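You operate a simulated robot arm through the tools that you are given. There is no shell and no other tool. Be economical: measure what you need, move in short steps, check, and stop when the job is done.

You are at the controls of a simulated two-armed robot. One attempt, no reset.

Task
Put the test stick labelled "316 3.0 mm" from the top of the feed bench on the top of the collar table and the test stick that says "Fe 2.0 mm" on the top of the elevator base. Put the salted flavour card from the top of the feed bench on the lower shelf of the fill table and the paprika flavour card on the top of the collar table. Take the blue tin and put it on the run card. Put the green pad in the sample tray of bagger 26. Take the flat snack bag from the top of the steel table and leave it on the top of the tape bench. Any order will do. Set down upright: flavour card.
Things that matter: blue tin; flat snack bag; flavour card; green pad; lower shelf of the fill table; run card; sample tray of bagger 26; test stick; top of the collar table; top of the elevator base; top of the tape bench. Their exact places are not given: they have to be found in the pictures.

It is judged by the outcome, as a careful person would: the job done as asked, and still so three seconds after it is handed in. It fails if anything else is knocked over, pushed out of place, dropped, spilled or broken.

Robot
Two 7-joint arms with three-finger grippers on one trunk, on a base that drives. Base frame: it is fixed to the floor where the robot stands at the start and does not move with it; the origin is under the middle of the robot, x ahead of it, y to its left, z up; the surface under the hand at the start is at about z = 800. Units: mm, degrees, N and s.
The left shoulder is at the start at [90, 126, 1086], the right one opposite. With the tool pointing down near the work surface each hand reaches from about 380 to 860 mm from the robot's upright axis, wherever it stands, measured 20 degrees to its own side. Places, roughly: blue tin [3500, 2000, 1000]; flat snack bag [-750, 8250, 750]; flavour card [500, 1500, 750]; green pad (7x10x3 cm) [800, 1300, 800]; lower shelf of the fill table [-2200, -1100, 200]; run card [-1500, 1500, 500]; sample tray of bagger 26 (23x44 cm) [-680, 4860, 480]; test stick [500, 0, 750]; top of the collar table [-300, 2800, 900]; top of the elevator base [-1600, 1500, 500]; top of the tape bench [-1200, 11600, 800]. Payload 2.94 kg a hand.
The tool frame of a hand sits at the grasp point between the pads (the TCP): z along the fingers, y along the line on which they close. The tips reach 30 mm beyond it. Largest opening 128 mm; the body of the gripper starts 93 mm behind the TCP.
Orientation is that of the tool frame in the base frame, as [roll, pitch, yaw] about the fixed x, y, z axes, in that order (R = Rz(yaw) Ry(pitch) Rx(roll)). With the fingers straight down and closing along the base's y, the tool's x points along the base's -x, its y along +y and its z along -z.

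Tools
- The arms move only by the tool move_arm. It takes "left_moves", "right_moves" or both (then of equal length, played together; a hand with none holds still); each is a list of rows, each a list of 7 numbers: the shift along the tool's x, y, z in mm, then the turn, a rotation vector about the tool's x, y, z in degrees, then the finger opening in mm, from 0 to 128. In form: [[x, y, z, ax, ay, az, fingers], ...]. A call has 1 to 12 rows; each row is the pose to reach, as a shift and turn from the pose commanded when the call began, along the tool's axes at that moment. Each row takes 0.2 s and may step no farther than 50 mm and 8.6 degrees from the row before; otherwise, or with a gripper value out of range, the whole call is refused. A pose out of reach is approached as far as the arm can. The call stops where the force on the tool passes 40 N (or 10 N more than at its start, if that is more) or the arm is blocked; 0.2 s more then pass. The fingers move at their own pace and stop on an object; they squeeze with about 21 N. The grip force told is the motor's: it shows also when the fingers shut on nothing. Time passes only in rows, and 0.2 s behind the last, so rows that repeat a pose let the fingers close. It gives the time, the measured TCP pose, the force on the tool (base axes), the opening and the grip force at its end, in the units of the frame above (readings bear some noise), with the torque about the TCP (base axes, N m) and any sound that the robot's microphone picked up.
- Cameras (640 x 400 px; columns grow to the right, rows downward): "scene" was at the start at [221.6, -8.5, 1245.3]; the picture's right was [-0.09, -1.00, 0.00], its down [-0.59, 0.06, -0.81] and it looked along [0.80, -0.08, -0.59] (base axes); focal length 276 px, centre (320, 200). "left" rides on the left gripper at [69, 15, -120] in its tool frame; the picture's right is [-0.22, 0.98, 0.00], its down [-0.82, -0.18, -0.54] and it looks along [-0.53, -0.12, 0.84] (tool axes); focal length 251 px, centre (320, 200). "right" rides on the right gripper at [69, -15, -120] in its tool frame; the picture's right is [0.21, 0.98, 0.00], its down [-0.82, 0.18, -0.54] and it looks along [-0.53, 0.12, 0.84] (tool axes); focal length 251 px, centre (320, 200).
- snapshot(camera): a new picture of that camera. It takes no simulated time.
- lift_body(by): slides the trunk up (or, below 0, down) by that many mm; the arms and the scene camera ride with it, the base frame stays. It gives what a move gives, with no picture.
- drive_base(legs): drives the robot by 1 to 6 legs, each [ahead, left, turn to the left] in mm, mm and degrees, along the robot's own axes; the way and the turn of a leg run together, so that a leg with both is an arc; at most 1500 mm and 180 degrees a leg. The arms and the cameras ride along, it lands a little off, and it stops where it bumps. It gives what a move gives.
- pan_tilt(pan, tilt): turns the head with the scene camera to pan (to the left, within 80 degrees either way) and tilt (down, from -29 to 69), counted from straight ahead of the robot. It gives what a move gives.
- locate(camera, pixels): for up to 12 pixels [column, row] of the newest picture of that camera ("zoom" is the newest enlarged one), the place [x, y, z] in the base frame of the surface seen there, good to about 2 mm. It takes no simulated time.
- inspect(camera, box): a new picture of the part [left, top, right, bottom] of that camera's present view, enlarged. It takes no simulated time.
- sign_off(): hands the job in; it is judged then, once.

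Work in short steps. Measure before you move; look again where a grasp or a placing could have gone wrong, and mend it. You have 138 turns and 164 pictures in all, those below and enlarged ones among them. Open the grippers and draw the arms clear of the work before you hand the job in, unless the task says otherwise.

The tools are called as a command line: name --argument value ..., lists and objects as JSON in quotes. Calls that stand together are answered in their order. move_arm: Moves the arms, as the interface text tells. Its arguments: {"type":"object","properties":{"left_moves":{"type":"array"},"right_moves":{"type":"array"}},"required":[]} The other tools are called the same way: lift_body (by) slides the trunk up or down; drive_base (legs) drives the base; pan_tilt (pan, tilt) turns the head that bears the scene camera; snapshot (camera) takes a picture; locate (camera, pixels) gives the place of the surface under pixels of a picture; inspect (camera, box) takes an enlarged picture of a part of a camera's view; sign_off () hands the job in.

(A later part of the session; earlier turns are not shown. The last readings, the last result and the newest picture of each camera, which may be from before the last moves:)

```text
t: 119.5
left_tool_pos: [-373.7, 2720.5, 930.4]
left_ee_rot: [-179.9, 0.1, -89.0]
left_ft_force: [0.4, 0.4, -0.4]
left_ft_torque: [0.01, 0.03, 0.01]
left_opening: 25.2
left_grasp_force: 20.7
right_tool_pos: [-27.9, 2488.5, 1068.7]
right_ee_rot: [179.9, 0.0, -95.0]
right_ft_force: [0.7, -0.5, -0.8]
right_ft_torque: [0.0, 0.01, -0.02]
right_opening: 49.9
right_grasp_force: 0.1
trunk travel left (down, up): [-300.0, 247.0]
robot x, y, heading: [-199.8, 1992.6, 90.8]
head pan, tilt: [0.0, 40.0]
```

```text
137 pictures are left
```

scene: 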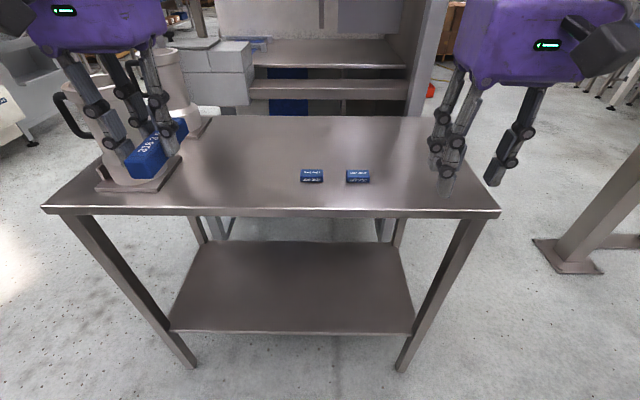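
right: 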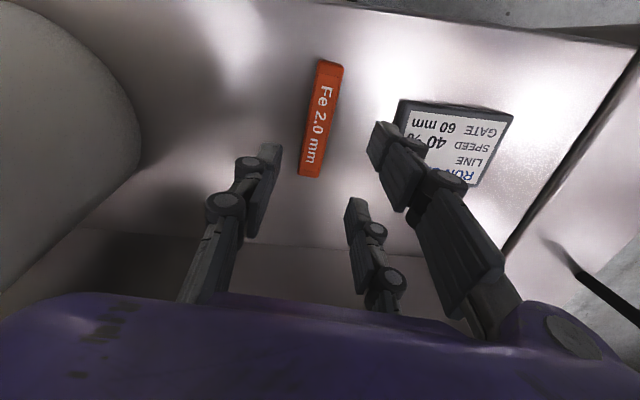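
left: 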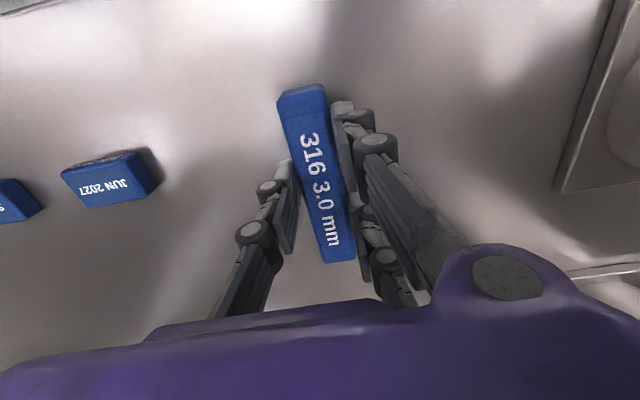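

Clear all around; lower 8 mm, open to 50, rise and draw back.

move_arm --left_moves '[[0, 0, 4, 0, 0, 0, 0], [0, 0, 8, 0, 0, 0, 0], [0, 0, 8, 0, 0, 0, 50], [0, 0, 8, 0, 0, 0, 50], [0, 0, -35, 0, 0, 0, 50], [0, 0, -80, 0, 0, 0, 50], [20, 0, -125, 0, 0, 0, 50], [60, 0, -150, 0, 0, 0, 50], [105, 0, -155, 0, 0, 0, 50], [150, 0, -155, 0, 0, 0, 50], [200, 0, -155, 0, 0, 0, 50]]'

pan_tilt --pan -60 --tilt 25

snapshot --camera "left"

snapshot --camera "scene"

```text
t: 121.9
left_tool_pos: [-375.8, 2517.0, 1085.7]
left_ee_rot: [-179.8, 0.0, -89.1]
left_ft_force: [0.1, -0.6, 1.3]
left_ft_torque: [0.03, -0.01, 0.01]
left_opening: 50.2
left_grasp_force: 0.1
right_tool_pos: [-28.2, 2486.5, 1068.7]
right_ee_rot: [-180.0, 0.1, -95.1]
right_ft_force: [0.6, -0.2, 0.1]
right_ft_torque: [0.01, 0.02, -0.01]
right_opening: 50.0
right_grasp_force: 0.0
trunk travel left (down, up): [-300.0, 247.0]
robot x, y, heading: [-193.9, 1989.9, 90.9]
head pan, tilt: [0.0, 40.0]
```

```text
t: 123.2
left_tool_pos: [-374.4, 2517.8, 1084.8]
left_ee_rot: [-179.9, 0.1, -89.2]
left_ft_force: [-0.3, -0.4, -0.2]
left_ft_torque: [0.03, 0.03, 0.05]
left_opening: 50.2
left_grasp_force: 0.2
right_tool_pos: [-28.0, 2489.0, 1069.1]
right_ee_rot: [180.0, 0.0, -95.1]
right_ft_force: [-0.3, -0.8, -0.1]
right_ft_torque: [0.01, -0.03, 0.01]
right_opening: 49.9
right_grasp_force: 0.1
trunk travel left (down, up): [-300.0, 247.0]
robot x, y, heading: [-196.2, 1986.6, 90.7]
head pan, tilt: [-60.0, 25.0]
```

```text
136 pictures are left
```

left: 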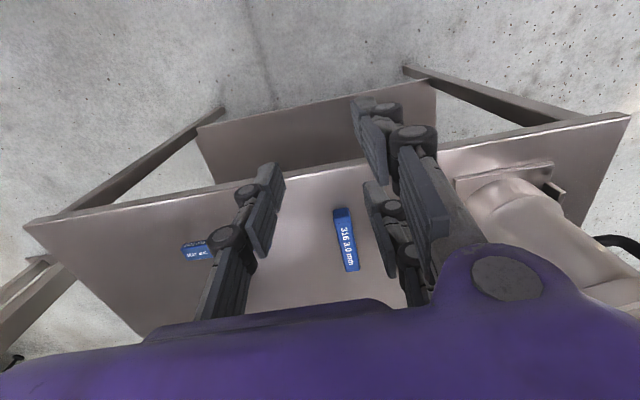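

```text
135 pictures are left
```

scene: 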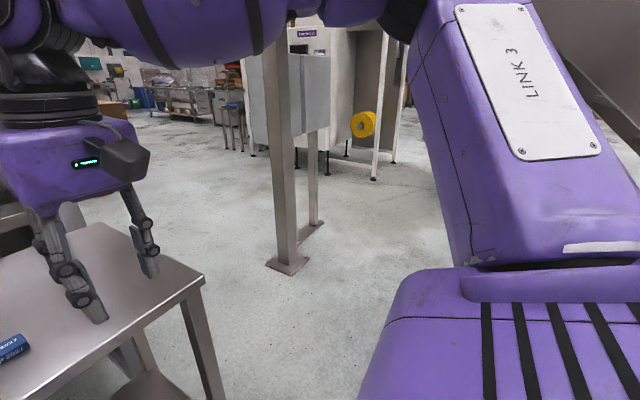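

Stick 316 stands placed on the collar table. Now to the cards: back 560 mm and turn to face the feed bench (+x).

drive_base --legs '[[-560, 0, 0], [0, 0, -91]]'

pan_tilt --pan 0 --tilt 30

snapshot --camera "scene"

```text
t: 130.3
left_tool_pos: [347.9, 1578.7, 1085.4]
left_ee_rot: [-179.9, 0.1, 178.0]
left_ft_force: [0.1, -0.8, -1.4]
left_ft_torque: [0.0, -0.01, -0.01]
left_opening: 50.0
left_grasp_force: 0.1
right_tool_pos: [300.6, 1234.8, 1068.4]
right_ee_rot: [180.0, -0.1, 171.9]
right_ft_force: [0.1, -0.5, -0.5]
right_ft_torque: [0.01, -0.01, 0.0]
right_opening: 50.0
right_grasp_force: 0.1
trunk travel left (down, up): [-300.0, 247.0]
robot x, y, heading: [-187.9, 1428.1, -2.1]
head pan, tilt: [-60.0, 25.0]
```

```text
t: 131.6
left_tool_pos: [348.4, 1578.9, 1085.4]
left_ee_rot: [-179.9, 0.1, 178.0]
left_ft_force: [-0.9, -0.5, 0.2]
left_ft_torque: [-0.03, 0.03, -0.02]
left_opening: 50.2
left_grasp_force: 0.1
right_tool_pos: [301.0, 1234.2, 1068.2]
right_ee_rot: [180.0, 0.0, 171.9]
right_ft_force: [0.4, -0.7, 0.7]
right_ft_torque: [0.02, 0.01, -0.01]
right_opening: 50.0
right_grasp_force: 0.0
trunk travel left (down, up): [-300.0, 247.0]
robot x, y, heading: [-190.6, 1431.7, -2.2]
head pan, tilt: [0.0, 30.0]
```

```text
134 pictures are left
```

scene: 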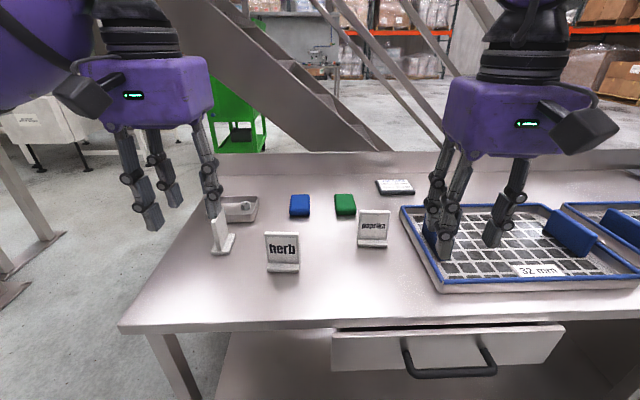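

Cards: "herb" at (283,250), "paprika" at (374,228) and one edge-on at (221,235), probably salted. Green pad at (345,204). I locate and inspect.

inspect --camera "scene" --box '[190, 170, 420, 290]'

locate --camera "scene" --pixels '[[374, 225], [360, 212], [388, 213], [372, 246], [222, 218], [228, 240], [213, 252], [220, 253], [345, 204], [283, 248], [335, 198], [355, 212]]'

snapshot --camera "left"

```text
2.78 times, centred on (305, 230) of scene
```

zoom: 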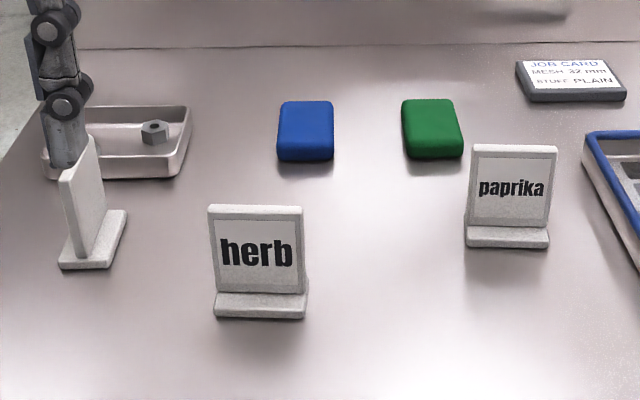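

```text
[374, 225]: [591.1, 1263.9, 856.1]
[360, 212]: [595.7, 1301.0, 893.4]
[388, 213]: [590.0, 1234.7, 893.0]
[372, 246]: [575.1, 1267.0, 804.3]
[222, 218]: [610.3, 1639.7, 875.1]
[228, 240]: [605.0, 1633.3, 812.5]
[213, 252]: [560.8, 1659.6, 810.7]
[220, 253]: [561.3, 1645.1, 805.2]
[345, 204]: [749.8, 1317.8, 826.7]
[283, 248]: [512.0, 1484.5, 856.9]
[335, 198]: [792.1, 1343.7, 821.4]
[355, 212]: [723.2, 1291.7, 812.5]
```

```text
132 pictures are left
```

left: 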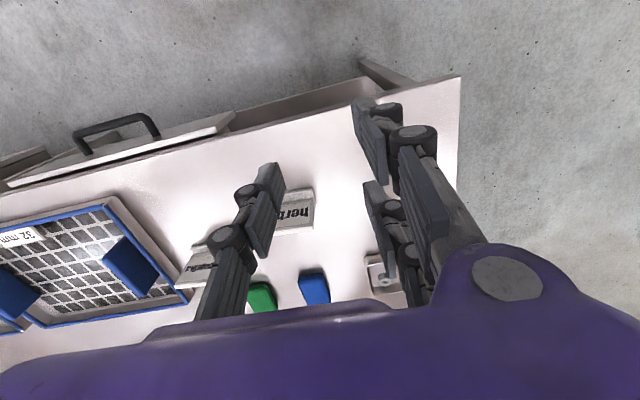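

The edge-on card at (610,1640) must be the salted one (not herb or paprika), to be checked later. First paprika with the right hand, gripped across its 68 mm width; I drive 180 mm ahead and straighten.

drive_base --legs '[[180, 0, 2]]'

pan_tilt --pan -5 --tilt 45

snapshot --camera "scene"

```text
t: 133.1
left_tool_pos: [520.8, 1594.2, 1085.1]
left_ee_rot: [-179.9, 0.2, -180.0]
left_ft_force: [0.4, 0.0, -1.0]
left_ft_torque: [0.03, 0.03, 0.0]
left_opening: 50.2
left_grasp_force: 0.1
right_tool_pos: [485.8, 1249.7, 1068.4]
right_ee_rot: [-179.9, 0.0, 174.0]
right_ft_force: [-0.2, 0.8, 0.9]
right_ft_torque: [-0.01, 0.04, 0.02]
right_opening: 49.9
right_grasp_force: 0.0
trunk travel left (down, up): [-300.0, 247.0]
robot x, y, heading: [-9.6, 1430.5, 0.3]
head pan, tilt: [0.0, 30.0]
```

```text
t: 133.9
left_tool_pos: [520.2, 1594.9, 1086.5]
left_ee_rot: [-179.8, 0.1, -180.0]
left_ft_force: [-0.2, 0.2, 0.1]
left_ft_torque: [-0.01, -0.03, 0.01]
left_opening: 50.0
left_grasp_force: 0.0
right_tool_pos: [484.6, 1248.4, 1069.3]
right_ee_rot: [-180.0, 0.0, 173.9]
right_ft_force: [0.7, -0.2, -0.4]
right_ft_torque: [0.01, 0.03, 0.0]
right_opening: 50.1
right_grasp_force: 0.1
trunk travel left (down, up): [-300.0, 247.0]
robot x, y, heading: [-13.5, 1426.3, 0.2]
head pan, tilt: [-5.0, 45.0]
```

```text
131 pictures are left
```

scene: 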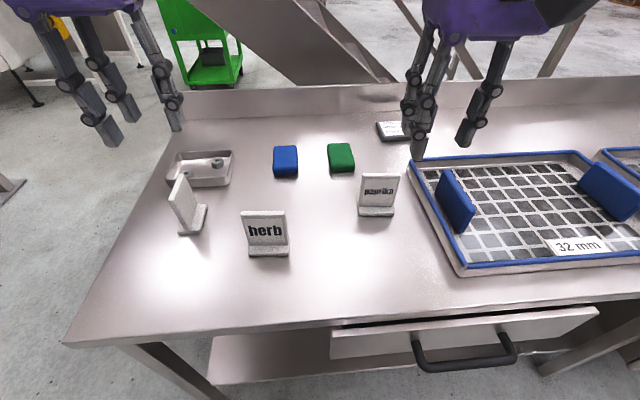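

locate --camera "scene" --pixels '[[363, 175], [397, 177], [380, 190], [361, 205], [394, 205], [412, 165], [412, 175], [330, 146], [352, 146], [332, 170], [355, 170], [340, 158]]'

inspect --camera "scene" --box '[300, 130, 460, 230]'

```text
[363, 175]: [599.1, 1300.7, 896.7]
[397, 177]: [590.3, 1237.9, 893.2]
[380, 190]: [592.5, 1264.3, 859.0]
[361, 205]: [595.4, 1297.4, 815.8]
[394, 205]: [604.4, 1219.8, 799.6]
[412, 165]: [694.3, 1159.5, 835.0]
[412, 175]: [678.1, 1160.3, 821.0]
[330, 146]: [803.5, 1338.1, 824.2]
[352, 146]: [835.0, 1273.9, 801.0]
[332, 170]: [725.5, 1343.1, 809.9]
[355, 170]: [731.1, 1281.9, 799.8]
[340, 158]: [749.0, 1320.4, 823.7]
```

```text
4.00 times, centred on (380, 180) of scene
```

zoom: 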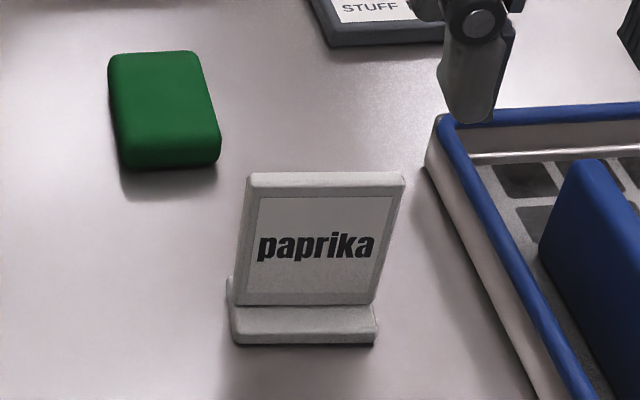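

Paprika plate: centre (598,1268), top 897, turned so tool yaw 174 fits. Right hand goes above it open to 105, then down to TCP 866.

move_arm --right_moves '[[-37, 11, 20, 0, 0, 0, 105], [-75, 21, 40, 0, 0, 0, 105], [-112, 32, 60, 0, 0, 0, 105], [-112, 32, 90, 0, 0, 0, 105], [-112, 32, 110, 0, 0, 0, 105]]'

snapshot --camera "right"

snapshot --camera "scene"

```text
t: 135.1
left_tool_pos: [520.2, 1594.2, 1085.6]
left_ee_rot: [-179.9, 0.0, 180.0]
left_ft_force: [-0.4, 0.6, 0.3]
left_ft_torque: [-0.01, 0.01, 0.03]
left_opening: 50.0
left_grasp_force: 0.1
right_tool_pos: [600.4, 1269.6, 959.2]
right_ee_rot: [179.9, 0.2, 173.9]
right_ft_force: [0.1, -0.3, -1.0]
right_ft_torque: [-0.02, -0.02, -0.03]
right_opening: 104.9
right_grasp_force: 0.1
trunk travel left (down, up): [-300.0, 247.0]
robot x, y, heading: [-7.5, 1427.1, 0.0]
head pan, tilt: [-5.0, 45.0]
```

```text
129 pictures are left
```

right: 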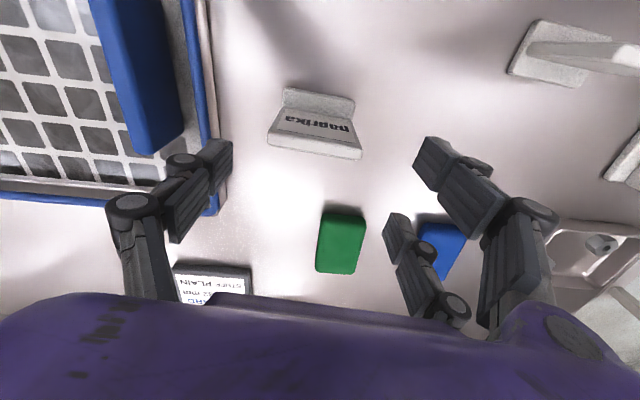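

```text
128 pictures are left
```

scene: 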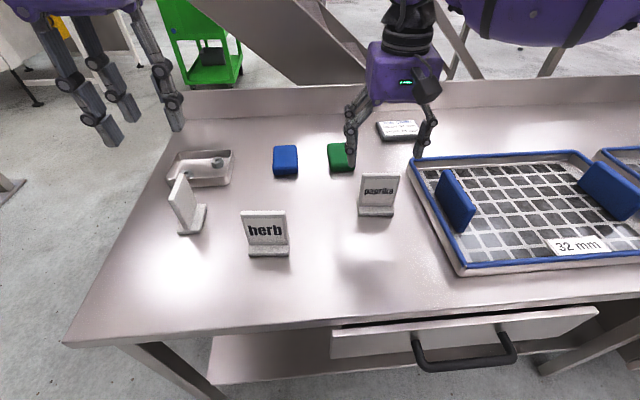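

locate --camera "right" --pixels '[[275, 146], [355, 154], [315, 151], [316, 140], [320, 125], [345, 105], [318, 92]]'

```text
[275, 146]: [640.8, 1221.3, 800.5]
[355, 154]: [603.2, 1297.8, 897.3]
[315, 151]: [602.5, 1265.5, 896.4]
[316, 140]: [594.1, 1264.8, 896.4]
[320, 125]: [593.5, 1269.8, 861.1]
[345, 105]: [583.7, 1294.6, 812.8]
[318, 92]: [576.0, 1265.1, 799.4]
```

Plate x 593–604, centred under the hand. Down to 866, close, then lift a little.

move_arm --right_moves '[[2, 0, 40, 0, 0, 0, 105], [2, -1, 75, 0, 0, 0, 105], [2, -1, 93, 0, 0, 0, 105], [2, -1, 93, 0, 0, 0, 40], [2, -1, 93, 0, 0, 0, 40], [2, -1, 93, 0, 0, 0, 40], [2, -1, 55, 0, 0, 0, 40]]'

snapshot --camera "right"

snapshot --camera "scene"

```text
t: 136.7
left_tool_pos: [518.9, 1594.9, 1085.1]
left_ee_rot: [-179.9, 0.2, -179.9]
left_ft_force: [-0.2, 0.5, -0.9]
left_ft_torque: [0.0, -0.03, 0.0]
left_opening: 50.0
left_grasp_force: 0.0
right_tool_pos: [597.3, 1268.2, 904.9]
right_ee_rot: [180.0, 0.1, 174.0]
right_ft_force: [0.6, -0.9, 0.2]
right_ft_torque: [0.0, 0.0, 0.02]
right_opening: 40.0
right_grasp_force: 0.0
right hand out of reach, approached as far as the arm can: row 2, 3, 4, 5, 6
trunk travel left (down, up): [-300.0, 247.0]
robot x, y, heading: [-11.6, 1423.9, 0.0]
head pan, tilt: [-5.0, 45.0]
```

```text
127 pictures are left
```

right: 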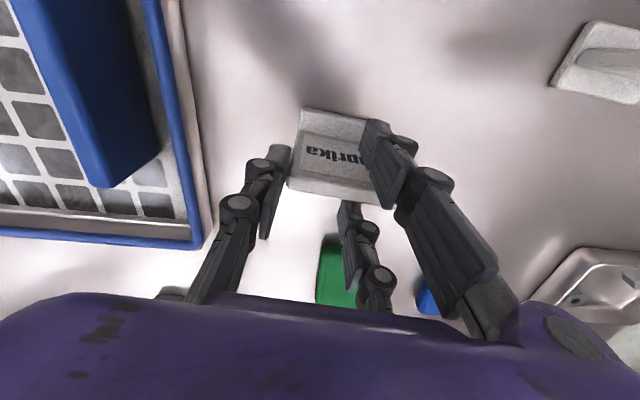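

```text
126 pictures are left
```

scene: 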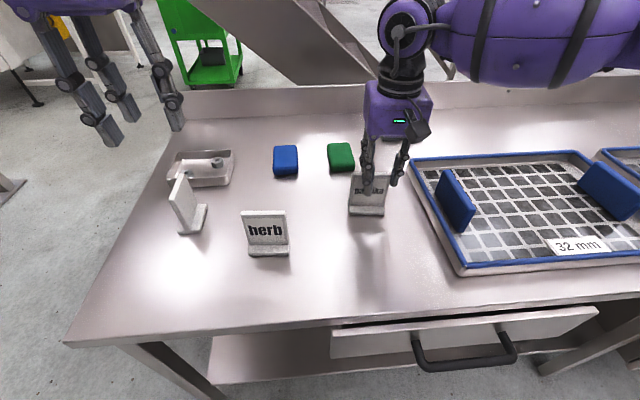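

The arm stopped short ("out of reach") and the fingers shut to 40 without a grip. I inspect the card's state before anything else.

inspect --camera "scene" --box '[310, 130, 440, 230]'

inspect --camera "right" --box '[240, 80, 460, 240]'

locate --camera "right" --pixels '[[295, 185], [350, 198], [325, 170], [325, 150], [325, 130], [330, 112], [360, 185]]'

```text
4.00 times, centred on (375, 180) of scene
```

zoom: 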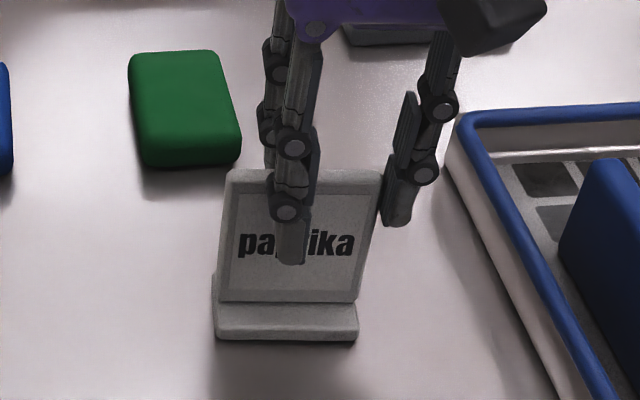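

```text
2.50 times, centred on (350, 160) of right
```

zoom: 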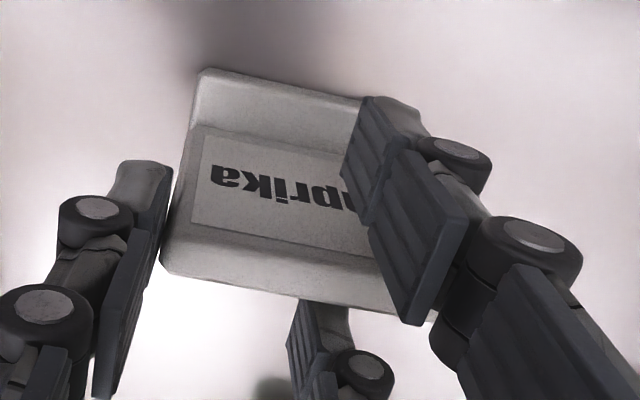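

```text
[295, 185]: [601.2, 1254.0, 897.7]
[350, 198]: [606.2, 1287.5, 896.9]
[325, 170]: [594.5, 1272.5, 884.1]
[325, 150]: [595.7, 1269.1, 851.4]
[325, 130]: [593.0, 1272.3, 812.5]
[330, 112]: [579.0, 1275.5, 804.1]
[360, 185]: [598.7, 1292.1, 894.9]
```

The gripper has one finger at -y and two at +y, which straddle the thin plate: the card only slid ~15 mm and still stands. I must grip it across its thickness, so I open, rise and turn the hand 90°.

move_arm --right_moves '[[0, 0, 0, 0, 0, 0, 105], [0, 0, 0, 0, 0, 0, 105], [0, 0, -45, 0, 0, 0, 105], [0, 0, -90, 0, 0, 0, 105], [0, 0, -110, 0, 0, 8.5, 105], [0, 0, -110, 0, 0, 17, 105], [0, 0, -110, 0, 0, 25.5, 105], [0, 0, -110, 0, 0, 34, 105], [0, 0, -110, 0, 0, 42.5, 105], [0, 0, -110, 0, 0, 51, 105], [0, 0, -110, 0, 0, 59.5, 105], [0, 0, -110, 0, 0, 68, 105]]'

snapshot --camera "scene"

```text
t: 139.3
left_tool_pos: [519.9, 1595.2, 1085.7]
left_ee_rot: [-179.9, 0.1, -180.0]
left_ft_force: [-0.5, 0.3, -0.7]
left_ft_torque: [-0.03, -0.02, 0.02]
left_opening: 50.1
left_grasp_force: 0.0
right_tool_pos: [599.4, 1268.1, 1014.1]
right_ee_rot: [180.0, 0.0, 105.7]
right_ft_force: [0.1, 0.3, 0.1]
right_ft_torque: [-0.02, 0.01, 0.02]
right_opening: 104.9
right_grasp_force: 0.0
trunk travel left (down, up): [-300.0, 247.0]
robot x, y, heading: [-7.4, 1422.3, 0.2]
head pan, tilt: [-5.0, 45.0]
```

```text
123 pictures are left
```

scene: 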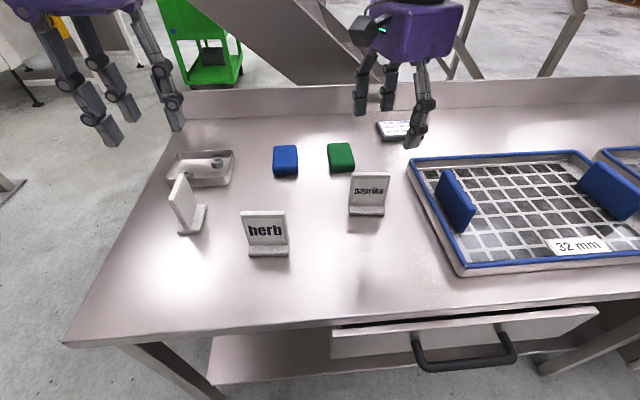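

The card still stands upright. I measure it anew.

locate --camera "scene" --pixels '[[353, 174], [388, 175], [370, 176], [370, 190], [351, 205], [382, 207], [353, 171], [389, 172]]'

drive_base --legs '[[0, 70, 0]]'

```text
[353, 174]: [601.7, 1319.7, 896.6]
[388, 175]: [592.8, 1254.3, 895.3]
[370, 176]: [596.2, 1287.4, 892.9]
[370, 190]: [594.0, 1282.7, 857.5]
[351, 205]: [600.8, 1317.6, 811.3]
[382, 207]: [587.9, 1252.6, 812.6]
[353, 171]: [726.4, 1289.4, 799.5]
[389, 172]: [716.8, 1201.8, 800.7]
```

```text
t: 140.6
left_tool_pos: [519.9, 1662.9, 1085.9]
left_ee_rot: [-179.9, 0.2, 179.9]
left_ft_force: [-0.1, 1.3, 0.5]
left_ft_torque: [0.0, -0.03, -0.03]
left_opening: 49.8
left_grasp_force: 0.1
right_tool_pos: [599.8, 1337.3, 1013.4]
right_ee_rot: [-179.9, 0.0, 105.8]
right_ft_force: [0.6, 0.2, 0.2]
right_ft_torque: [-0.01, 0.01, -0.01]
right_opening: 105.1
right_grasp_force: 0.1
trunk travel left (down, up): [-300.0, 247.0]
robot x, y, heading: [-12.3, 1493.5, 0.2]
head pan, tilt: [-5.0, 45.0]
```

Plate normal calls for tool yaw 82; centre (602,1285). I move over it to just above its top and look.

move_arm --right_moves '[[-17, -4, 15, 0, 0, 8, 80], [-34, -8, 35, 0, 0, 16, 80], [-51, -12, 60, 0, 0, 23.6, 80], [-51, -12, 75, 0, 0, 23.6, 80], [-51, -12, 75, 0, 0, 23.6, 80]]'

snapshot --camera "right"

inspect --camera "scene" --box '[330, 100, 490, 200]'

```text
t: 141.8
left_tool_pos: [520.6, 1662.2, 1086.2]
left_ee_rot: [-179.8, 0.1, -180.0]
left_ft_force: [0.2, 0.0, -0.3]
left_ft_torque: [0.03, -0.01, -0.02]
left_opening: 49.8
left_grasp_force: 0.2
right_tool_pos: [600.6, 1284.3, 938.4]
right_ee_rot: [179.8, -0.2, 82.3]
right_ft_force: [-1.0, 0.1, 0.0]
right_ft_torque: [0.03, 0.02, -0.01]
right_opening: 79.8
right_grasp_force: 0.1
trunk travel left (down, up): [-300.0, 247.0]
robot x, y, heading: [-8.4, 1494.2, -0.1]
head pan, tilt: [-5.0, 45.0]
```

```text
122 pictures are left
```

right: 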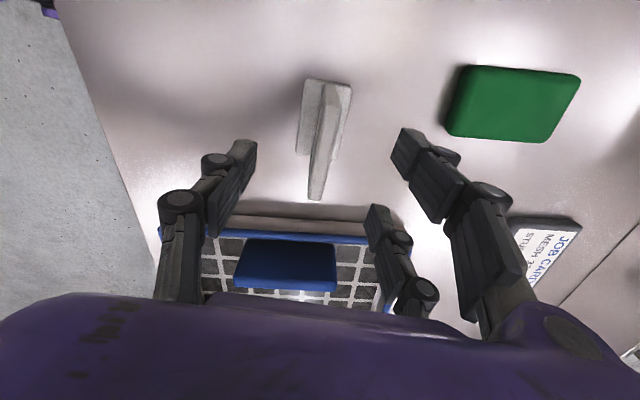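

```text
4.00 times, centred on (410, 150) of scene
```

zoom: 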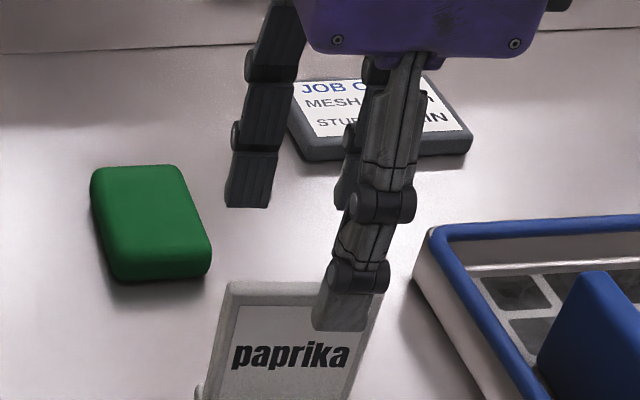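

The plate stands between thumb and fingers. Down 78 mm, then close.

move_arm --right_moves '[[0, 1, 35, 0, 0, 0, 80], [0, 1, 60, 0, 0, 0, 80], [0, 1, 78, 0, 0, 0, 80], [0, 1, 78, 0, 0, 0, 80]]'

snapshot --camera "right"

```text
t: 142.8
left_tool_pos: [520.6, 1662.9, 1085.4]
left_ee_rot: [-179.9, 0.0, 180.0]
left_ft_force: [-0.1, -0.3, -0.7]
left_ft_torque: [0.02, -0.01, 0.0]
left_opening: 50.0
left_grasp_force: 0.0
right_tool_pos: [601.1, 1285.5, 862.1]
right_ee_rot: [179.9, -0.1, 82.3]
right_ft_force: [-0.2, -0.2, 0.6]
right_ft_torque: [-0.01, 0.02, -0.01]
right_opening: 79.9
right_grasp_force: 0.0
trunk travel left (down, up): [-300.0, 247.0]
robot x, y, heading: [-15.1, 1496.6, -0.1]
head pan, tilt: [-5.0, 45.0]
```

```text
120 pictures are left
```

right: 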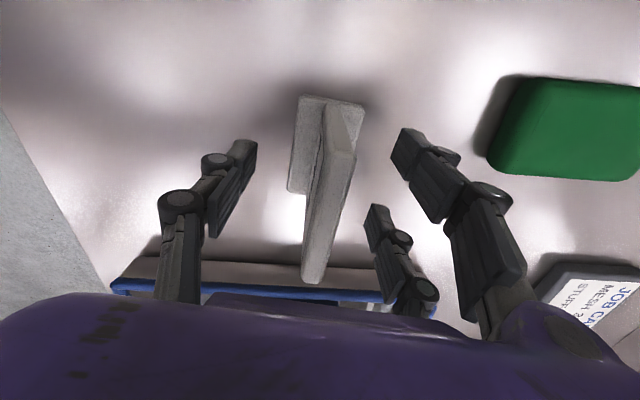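

Good; close and lift.

move_arm --right_moves '[[0, 0, 0, 0, 0, 0, 0], [0, 0, 0, 0, 0, 0, 0], [0, 0, 0, 0, 0, 0, 0], [0, 0, 0, 0, 0, 0, 0], [0, 0, -40, 0, 0, 0, 0], [0, 0, -80, 0, 0, 0, 0], [0, 0, -130, 0, 0, 0, 0], [0, 0, -180, 0, 0, 0, 0], [0, 0, -220, 0, 0, 0, 0]]'

snapshot --camera "right"

snapshot --camera "scene"

```text
t: 144.8
left_tool_pos: [520.6, 1663.2, 1084.7]
left_ee_rot: [-179.9, 0.1, 179.9]
left_ft_force: [0.7, -0.6, 0.1]
left_ft_torque: [0.0, -0.01, 0.02]
left_opening: 50.0
left_grasp_force: 0.0
right_tool_pos: [603.9, 1282.7, 1077.4]
right_ee_rot: [179.9, 0.0, 82.3]
right_ft_force: [0.2, -0.3, -0.9]
right_ft_torque: [0.02, -0.01, 0.02]
right_opening: 11.6
right_grasp_force: 20.6
trunk travel left (down, up): [-300.0, 247.0]
robot x, y, heading: [-8.3, 1495.1, -0.1]
head pan, tilt: [-5.0, 45.0]
```

```text
119 pictures are left
```

right: 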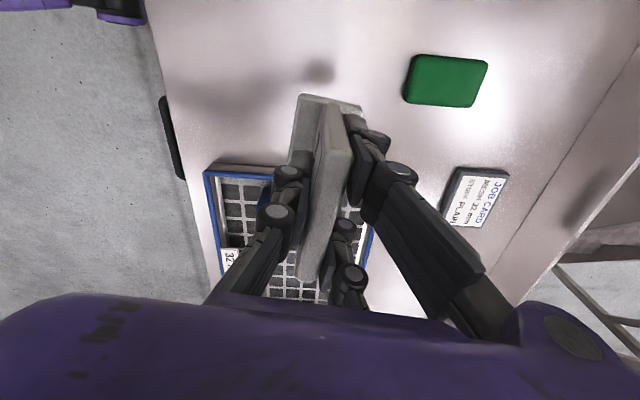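

```text
118 pictures are left
```

scene: 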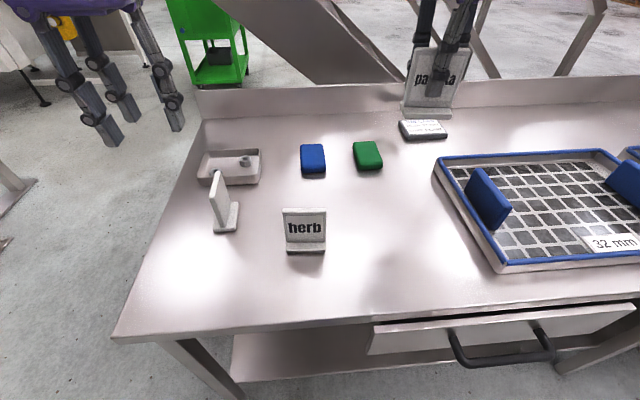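

Paprika is held (11.6 mm, 20.6 N). Next the green pad with the left hand: I drive right 370 mm and measure it from the left camera.

drive_base --legs '[[0, -370, 0]]'

move_arm --left_moves '[[-40, 0, 10, 0, 0, 0, 115], [-80, 0, 20, 0, 0, 0, 115], [-120, 0, 30, 0, 0, 0, 115]]'

snapshot --camera "left"

```text
t: 148.6
left_tool_pos: [520.2, 1292.1, 1085.6]
left_ee_rot: [-179.9, 0.2, 179.9]
left_ft_force: [1.4, -0.1, -0.6]
left_ft_torque: [0.0, 0.0, -0.01]
left_opening: 49.9
left_grasp_force: 0.0
right_tool_pos: [604.7, 912.8, 1076.3]
right_ee_rot: [-179.9, 0.0, 82.4]
right_ft_force: [-0.1, 0.1, -0.5]
right_ft_torque: [0.03, 0.02, 0.01]
right_opening: 11.6
right_grasp_force: 21.4
trunk travel left (down, up): [-300.0, 247.0]
robot x, y, heading: [-13.7, 1121.5, 0.2]
head pan, tilt: [-5.0, 45.0]
```

```text
t: 149.4
left_tool_pos: [638.4, 1292.1, 1056.7]
left_ee_rot: [180.0, -0.1, 179.9]
left_ft_force: [-0.4, 0.7, 0.0]
left_ft_torque: [0.0, 0.05, 0.02]
left_opening: 115.1
left_grasp_force: 0.1
right_tool_pos: [606.0, 912.3, 1076.8]
right_ee_rot: [-180.0, 0.0, 82.4]
right_ft_force: [0.5, -0.7, -0.8]
right_ft_torque: [0.0, 0.01, 0.01]
right_opening: 12.0
right_grasp_force: 21.2
trunk travel left (down, up): [-300.0, 247.0]
robot x, y, heading: [-9.6, 1124.9, 0.0]
head pan, tilt: [-5.0, 45.0]
```

```text
117 pictures are left
```

left: 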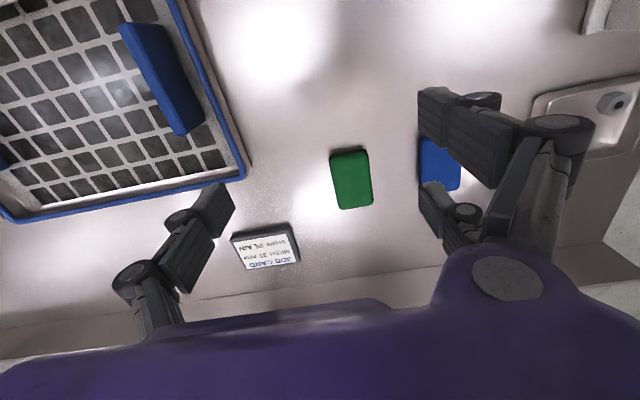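

locate --camera "left" --pixels '[[332, 156], [366, 152], [371, 203], [342, 207], [351, 180], [422, 165], [458, 185], [295, 225], [298, 258]]'

```text
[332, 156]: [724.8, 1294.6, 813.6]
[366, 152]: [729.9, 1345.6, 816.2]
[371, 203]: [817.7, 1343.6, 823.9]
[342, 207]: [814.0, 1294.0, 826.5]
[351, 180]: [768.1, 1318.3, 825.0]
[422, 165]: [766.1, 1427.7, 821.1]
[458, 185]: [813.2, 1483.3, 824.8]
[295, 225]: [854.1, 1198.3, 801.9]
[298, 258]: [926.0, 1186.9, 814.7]
```

Pad spans x 722–820, y 1288–1351, top 826. Left hand to (771,1319), opening 105, down to 836.

move_arm --left_moves '[[-33, 7, 32, 0, 0, 0, 105], [-66, 14, 64, 0, 0, 0, 105], [-100, 20, 97, 0, 0, 0, 105], [-133, 27, 130, 0, 0, 0, 105], [-133, 27, 170, 0, 0, 0, 105], [-133, 27, 200, 0, 0, 0, 105], [-133, 27, 219, 0, 0, 0, 105], [-133, 27, 219, 0, 0, 0, 105]]'

snapshot --camera "left"

```text
t: 151.2
left_tool_pos: [773.6, 1319.1, 833.8]
left_ee_rot: [-179.9, 0.0, -180.0]
left_ft_force: [0.3, 0.1, 0.4]
left_ft_torque: [0.0, 0.01, 0.0]
left_opening: 104.9
left_grasp_force: 0.0
right_tool_pos: [604.4, 912.2, 1078.2]
right_ee_rot: [-179.9, 0.0, 82.4]
right_ft_force: [-0.6, 0.4, -1.7]
right_ft_torque: [0.01, -0.01, -0.02]
right_opening: 11.6
right_grasp_force: 20.9
trunk travel left (down, up): [-300.0, 247.0]
robot x, y, heading: [-11.8, 1121.3, 0.1]
head pan, tilt: [-5.0, 45.0]
```

```text
116 pictures are left
```

left: 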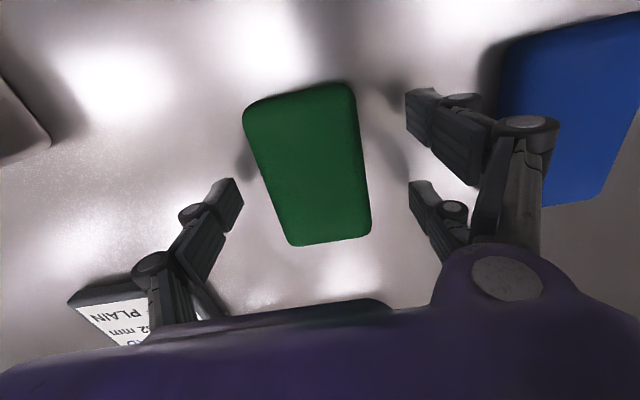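

Pad lies between the fingers; close and lift, drawing back.

move_arm --left_moves '[[0, 0, 0, 0, 0, 0, 20], [0, 0, 0, 0, 0, 0, 20], [0, 0, 0, 0, 0, 0, 20], [0, 0, -40, 0, 0, 0, 20], [0, 0, -85, 0, 0, 0, 20], [35, 0, -120, 0, 0, 0, 20], [75, 0, -150, 0, 0, 0, 20], [115, 0, -180, 0, 0, 0, 20], [155, 0, -210, 0, 0, 0, 20], [195, 0, -240, 0, 0, 0, 20], [240, 0, -250, 0, 0, 0, 20]]'

snapshot --camera "left"

snapshot --camera "scene"

```text
t: 153.6
left_tool_pos: [532.8, 1319.4, 1087.5]
left_ee_rot: [-179.9, 0.1, -179.9]
left_ft_force: [-0.2, -0.8, -1.1]
left_ft_torque: [-0.01, -0.05, 0.0]
left_opening: 61.3
left_grasp_force: 21.0
right_tool_pos: [603.6, 913.5, 1078.1]
right_ee_rot: [179.9, 0.0, 82.4]
right_ft_force: [-0.2, 0.1, -0.4]
right_ft_torque: [-0.02, -0.01, 0.01]
right_opening: 11.6
right_grasp_force: 21.1
trunk travel left (down, up): [-300.0, 247.0]
robot x, y, heading: [-8.7, 1124.1, 0.2]
head pan, tilt: [-5.0, 45.0]
```

```text
115 pictures are left
```

left: 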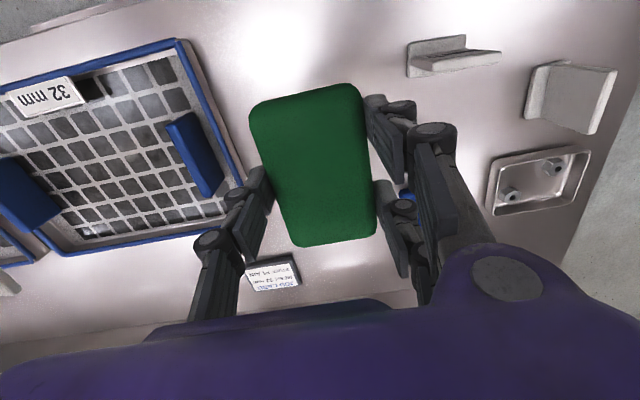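

```text
114 pictures are left
```

scene: 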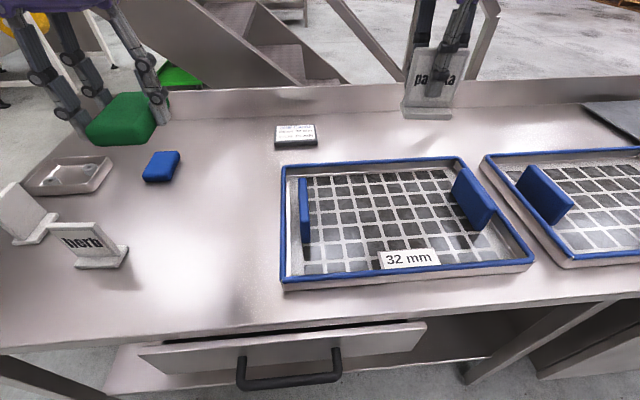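

Both held. Drive to the collar table: back, turn left 90°, ahead to y≈1990.

drive_base --legs '[[-190, 0, 0], [0, 0, 90], [860, 0, 0]]'

snapshot --camera "scene"

```text
t: 163.2
left_tool_pos: [-402.7, 2546.8, 1086.1]
left_ee_rot: [-179.9, 0.1, -89.9]
left_ft_force: [-0.2, 0.3, -0.1]
left_ft_torque: [0.0, -0.01, -0.01]
left_opening: 61.1
left_grasp_force: 20.9
right_tool_pos: [3.5, 2616.9, 1078.3]
right_ee_rot: [180.0, 0.0, 172.5]
right_ft_force: [-1.0, 0.2, -0.1]
right_ft_torque: [-0.01, 0.02, -0.01]
right_opening: 11.4
right_grasp_force: 21.5
trunk travel left (down, up): [-300.0, 247.0]
robot x, y, heading: [-207.4, 2001.3, 90.3]
head pan, tilt: [-5.0, 45.0]
```

```text
113 pictures are left
```

scene: 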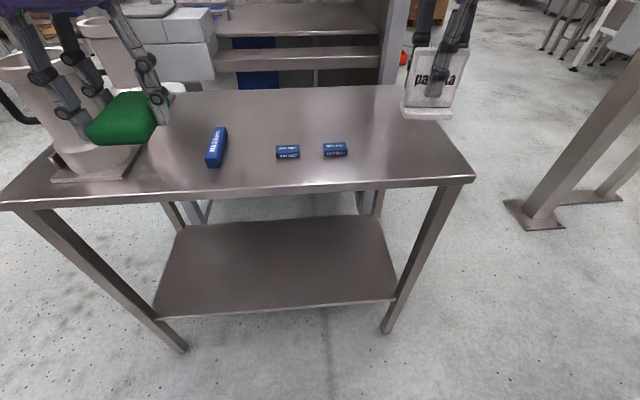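

Right hand to (4,2730), then down to just above the table (TCP 952).

move_arm --right_moves '[[5, 37, 10, 0, 0, 0, 0], [10, 75, 20, 0, 0, 0, 0], [15, 112, 30, 0, 0, 0, 0], [15, 112, 70, 0, 0, 0, 0], [15, 112, 105, 0, 0, 0, 0], [15, 112, 125, 0, 0, 0, 0]]'

snapshot --camera "right"

snapshot --camera "scene"

```text
t: 164.6
left_tool_pos: [-403.3, 2544.2, 1088.3]
left_ee_rot: [-180.0, 0.1, -89.8]
left_ft_force: [-0.4, 0.3, -0.1]
left_ft_torque: [0.08, -0.03, -0.02]
left_opening: 61.0
left_grasp_force: 21.3
right_tool_pos: [45.7, 2677.9, 994.4]
right_ee_rot: [179.8, 0.0, 172.2]
right_ft_force: [-0.5, -0.7, -0.3]
right_ft_torque: [0.01, -0.03, -0.05]
right_opening: 11.6
right_grasp_force: 20.6
right hand out of reach, approached as far as the arm can: row 1, 2, 3, 4, 5, 6
trunk travel left (down, up): [-300.0, 247.0]
robot x, y, heading: [-207.6, 1999.3, 90.1]
head pan, tilt: [-5.0, 45.0]
```

```text
112 pictures are left
```

right: 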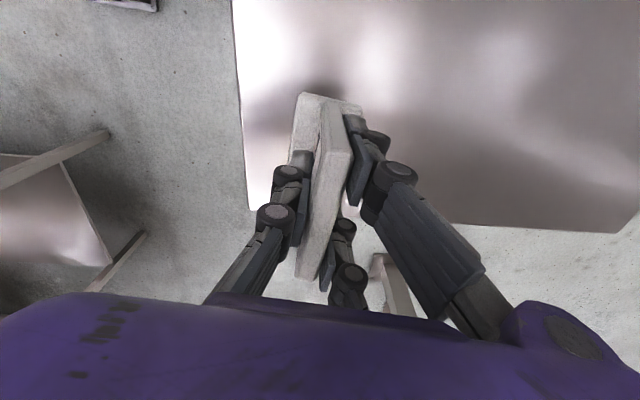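

```text
111 pictures are left
```

scene: 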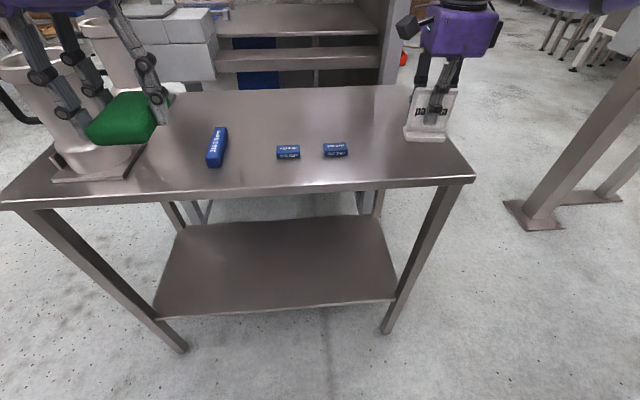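

The turned hand cannot reach so far out. I draw the left hand back 90 mm (keeping it clear of the collars), drive 80 mm nearer and look.

move_arm --left_moves '[[45, 0, 0, 0, 0, 0, 20], [90, 0, 0, 0, 0, 0, 20]]'

drive_base --legs '[[80, 0, 0]]'

move_arm --right_moves '[[15, -36, 10, 0, 0, 0, 0], [30, -72, 20, 0, 0, 0, 0], [30, -72, 42, 0, 0, 0, 0]]'

snapshot --camera "right"

snapshot --camera "scene"

```text
t: 165.2
left_tool_pos: [-403.1, 2456.2, 1084.9]
left_ee_rot: [-179.9, 0.1, -89.8]
left_ft_force: [0.3, -0.4, -0.2]
left_ft_torque: [-0.03, 0.01, -0.01]
left_opening: 61.2
left_grasp_force: 21.0
right_tool_pos: [45.5, 2678.7, 993.8]
right_ee_rot: [179.8, 0.0, 172.3]
right_ft_force: [0.2, 0.2, -0.1]
right_ft_torque: [-0.01, 0.0, 0.0]
right_opening: 11.6
right_grasp_force: 20.8
trunk travel left (down, up): [-300.0, 247.0]
robot x, y, heading: [-206.0, 2001.2, 90.0]
head pan, tilt: [-5.0, 45.0]
```

```text
t: 166.3
left_tool_pos: [-402.8, 2537.6, 1083.6]
left_ee_rot: [-179.9, 0.1, -89.8]
left_ft_force: [0.7, -0.3, -0.5]
left_ft_torque: [-0.05, 0.0, 0.0]
left_opening: 61.2
left_grasp_force: 21.1
right_tool_pos: [45.1, 2759.9, 993.5]
right_ee_rot: [179.8, -0.1, 172.3]
right_ft_force: [-0.1, 0.1, -1.4]
right_ft_torque: [-0.06, -0.01, -0.03]
right_opening: 11.4
right_grasp_force: 20.7
trunk travel left (down, up): [-300.0, 247.0]
robot x, y, heading: [-208.0, 2080.2, 90.2]
head pan, tilt: [-5.0, 45.0]
```

```text
t: 167.1
left_tool_pos: [-403.5, 2537.4, 1083.6]
left_ee_rot: [-179.9, 0.1, -89.8]
left_ft_force: [-0.9, -0.1, -0.4]
left_ft_torque: [-0.01, 0.01, 0.02]
left_opening: 61.1
left_grasp_force: 20.6
right_tool_pos: [6.4, 2691.6, 951.2]
right_ee_rot: [180.0, -0.1, 172.3]
right_ft_force: [-0.2, 0.8, -0.5]
right_ft_torque: [-0.02, -0.02, 0.03]
right_opening: 11.6
right_grasp_force: 21.6
trunk travel left (down, up): [-300.0, 247.0]
robot x, y, heading: [-206.5, 2081.5, 90.1]
head pan, tilt: [-5.0, 45.0]
```

```text
110 pictures are left
```

right: 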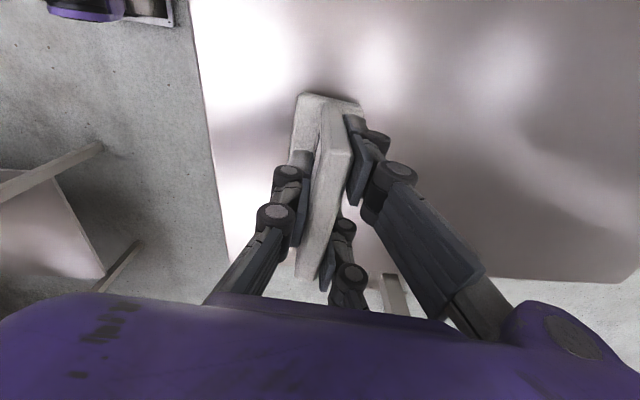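

```text
109 pictures are left
```

scene: 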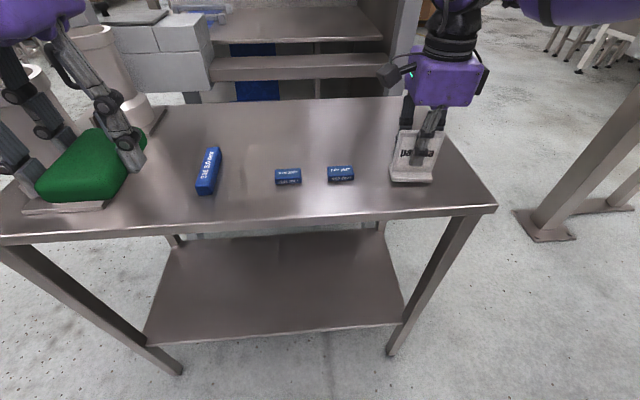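

In place over the table. Lower 5 mm, open to 60 and rise.

move_arm --right_moves '[[0, 0, 3, 0, 0, 0, 0], [0, 0, 5, 0, 0, 0, 0], [0, 0, 5, 0, 0, 0, 50], [0, 0, 5, 0, 0, 0, 60], [0, 0, -30, 0, 0, 0, 60], [0, 0, -75, 0, 0, 0, 60], [0, 0, -125, 0, 0, 0, 60]]'

snapshot --camera "scene"

```text
t: 168.7
left_tool_pos: [-404.0, 2536.3, 1084.8]
left_ee_rot: [-180.0, 0.2, -89.8]
left_ft_force: [0.2, -0.4, -0.5]
left_ft_torque: [0.01, -0.03, -0.01]
left_opening: 61.0
left_grasp_force: 21.1
right_tool_pos: [6.1, 2691.0, 1078.1]
right_ee_rot: [179.9, -0.1, 172.3]
right_ft_force: [0.5, -0.8, 0.6]
right_ft_torque: [0.01, -0.01, -0.02]
right_opening: 59.9
right_grasp_force: 0.0
trunk travel left (down, up): [-300.0, 247.0]
robot x, y, heading: [-202.1, 2079.2, 90.1]
head pan, tilt: [-5.0, 45.0]
```

```text
108 pictures are left
```

scene: 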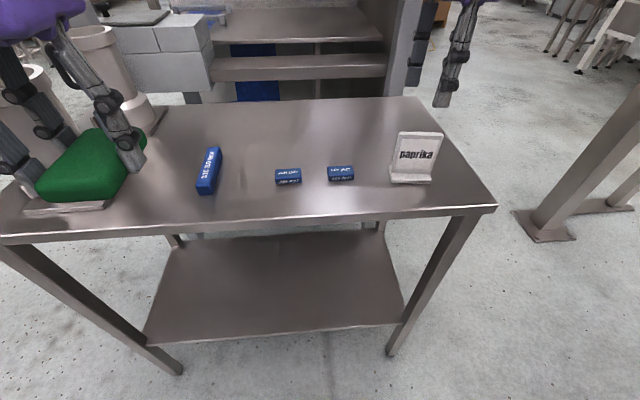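

Paprika stands on the collar table. I retract the right arm, back off and go left to x≈-1250 to view the way to bagger 26.

move_arm --right_moves '[[0, -45, 0, 0, 0, 0, 60], [0, -90, 0, 0, 0, 0, 60], [0, -120, 0, 0, 0, 0, 60]]'

drive_base --legs '[[-150, 0, 0], [0, 1080, 0]]'

pan_tilt --pan 0 --tilt 15

snapshot --camera "scene"

```text
t: 169.5
left_tool_pos: [-402.6, 2537.0, 1084.5]
left_ee_rot: [-179.9, 0.1, -89.9]
left_ft_force: [0.0, -0.7, -0.6]
left_ft_torque: [0.04, -0.01, 0.0]
left_opening: 61.3
left_grasp_force: 21.4
right_tool_pos: [-11.2, 2571.4, 1079.1]
right_ee_rot: [179.9, -0.1, 172.3]
right_ft_force: [0.5, -0.8, -0.7]
right_ft_torque: [0.02, 0.0, 0.0]
right_opening: 59.9
right_grasp_force: 0.0
trunk travel left (down, up): [-300.0, 247.0]
robot x, y, heading: [-205.4, 2085.2, 90.1]
head pan, tilt: [-5.0, 45.0]
```

```text
t: 176.8
left_tool_pos: [-1110.0, 2388.6, 1083.7]
left_ee_rot: [179.9, 0.1, -89.8]
left_ft_force: [1.6, -0.1, -0.2]
left_ft_torque: [-0.04, 0.03, -0.01]
left_opening: 61.1
left_grasp_force: 21.0
right_tool_pos: [-716.1, 2423.1, 1078.3]
right_ee_rot: [179.8, -0.2, 172.4]
right_ft_force: [1.0, 0.2, 0.4]
right_ft_torque: [-0.05, 0.04, 0.0]
right_opening: 60.2
right_grasp_force: 0.1
trunk travel left (down, up): [-300.0, 247.0]
robot x, y, heading: [-913.4, 1930.6, 89.8]
head pan, tilt: [-5.0, 45.0]
stopped in leg 2: the robot was blocked; the commanded pose is now the measured one
```

```text
t: 177.8
left_tool_pos: [-1109.7, 2387.1, 1084.6]
left_ee_rot: [180.0, 0.1, -89.9]
left_ft_force: [-0.5, -1.4, -0.4]
left_ft_torque: [-0.02, 0.0, 0.02]
left_opening: 61.5
left_grasp_force: 21.3
right_tool_pos: [-718.4, 2423.6, 1079.4]
right_ee_rot: [179.8, -0.1, 172.3]
right_ft_force: [0.6, 0.2, 0.2]
right_ft_torque: [0.0, -0.03, 0.0]
right_opening: 59.9
right_grasp_force: 0.0
trunk travel left (down, up): [-300.0, 247.0]
robot x, y, heading: [-914.0, 1929.0, 89.9]
head pan, tilt: [0.0, 15.0]
```

```text
107 pictures are left
```

scene: 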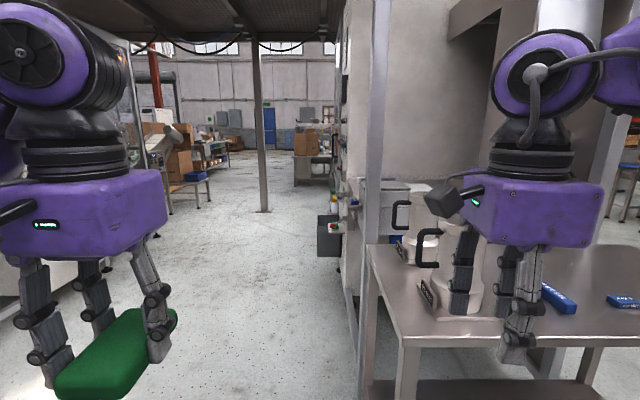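

I touched the elevator's front box corner at the rear left. I locate corridor features, then go ahead 150 first, then left.

locate --camera "scene" --pixels '[[263, 210], [355, 380], [345, 290], [330, 250], [200, 215], [310, 180], [365, 250], [20, 310], [335, 230], [175, 210]]'

drive_base --legs '[[150, 0, 0], [0, 400, 0]]'

snapshot --camera "scene"

```text
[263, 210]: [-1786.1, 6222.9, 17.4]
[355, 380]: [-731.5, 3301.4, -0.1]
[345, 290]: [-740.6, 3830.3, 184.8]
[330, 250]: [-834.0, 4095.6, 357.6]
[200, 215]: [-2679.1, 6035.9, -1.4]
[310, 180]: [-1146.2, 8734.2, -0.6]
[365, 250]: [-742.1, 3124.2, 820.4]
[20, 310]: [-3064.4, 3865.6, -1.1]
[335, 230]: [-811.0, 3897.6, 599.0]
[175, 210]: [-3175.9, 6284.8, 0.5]
```

```text
t: 182.9
left_tool_pos: [-1516.7, 2536.9, 1085.2]
left_ee_rot: [-179.9, 0.2, -89.9]
left_ft_force: [0.6, 0.7, -0.4]
left_ft_torque: [0.03, 0.02, 0.03]
left_opening: 61.3
left_grasp_force: 21.2
right_tool_pos: [-1126.3, 2572.3, 1078.6]
right_ee_rot: [179.8, -0.1, 172.5]
right_ft_force: [-0.5, -0.3, -0.2]
right_ft_torque: [-0.01, 0.01, -0.01]
right_opening: 60.1
right_grasp_force: 0.1
trunk travel left (down, up): [-300.0, 247.0]
robot x, y, heading: [-1322.1, 2078.4, 90.1]
head pan, tilt: [0.0, 15.0]
```

```text
106 pictures are left
```

scene: 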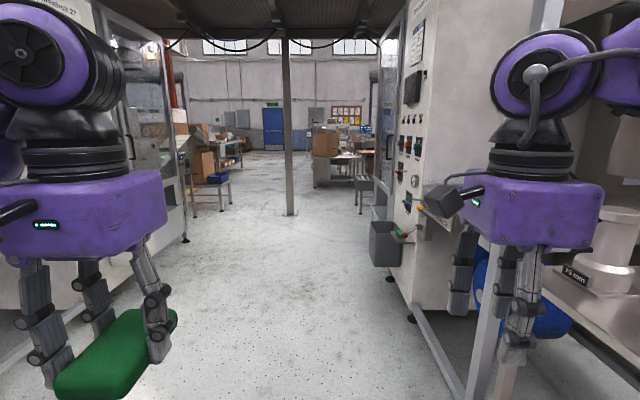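

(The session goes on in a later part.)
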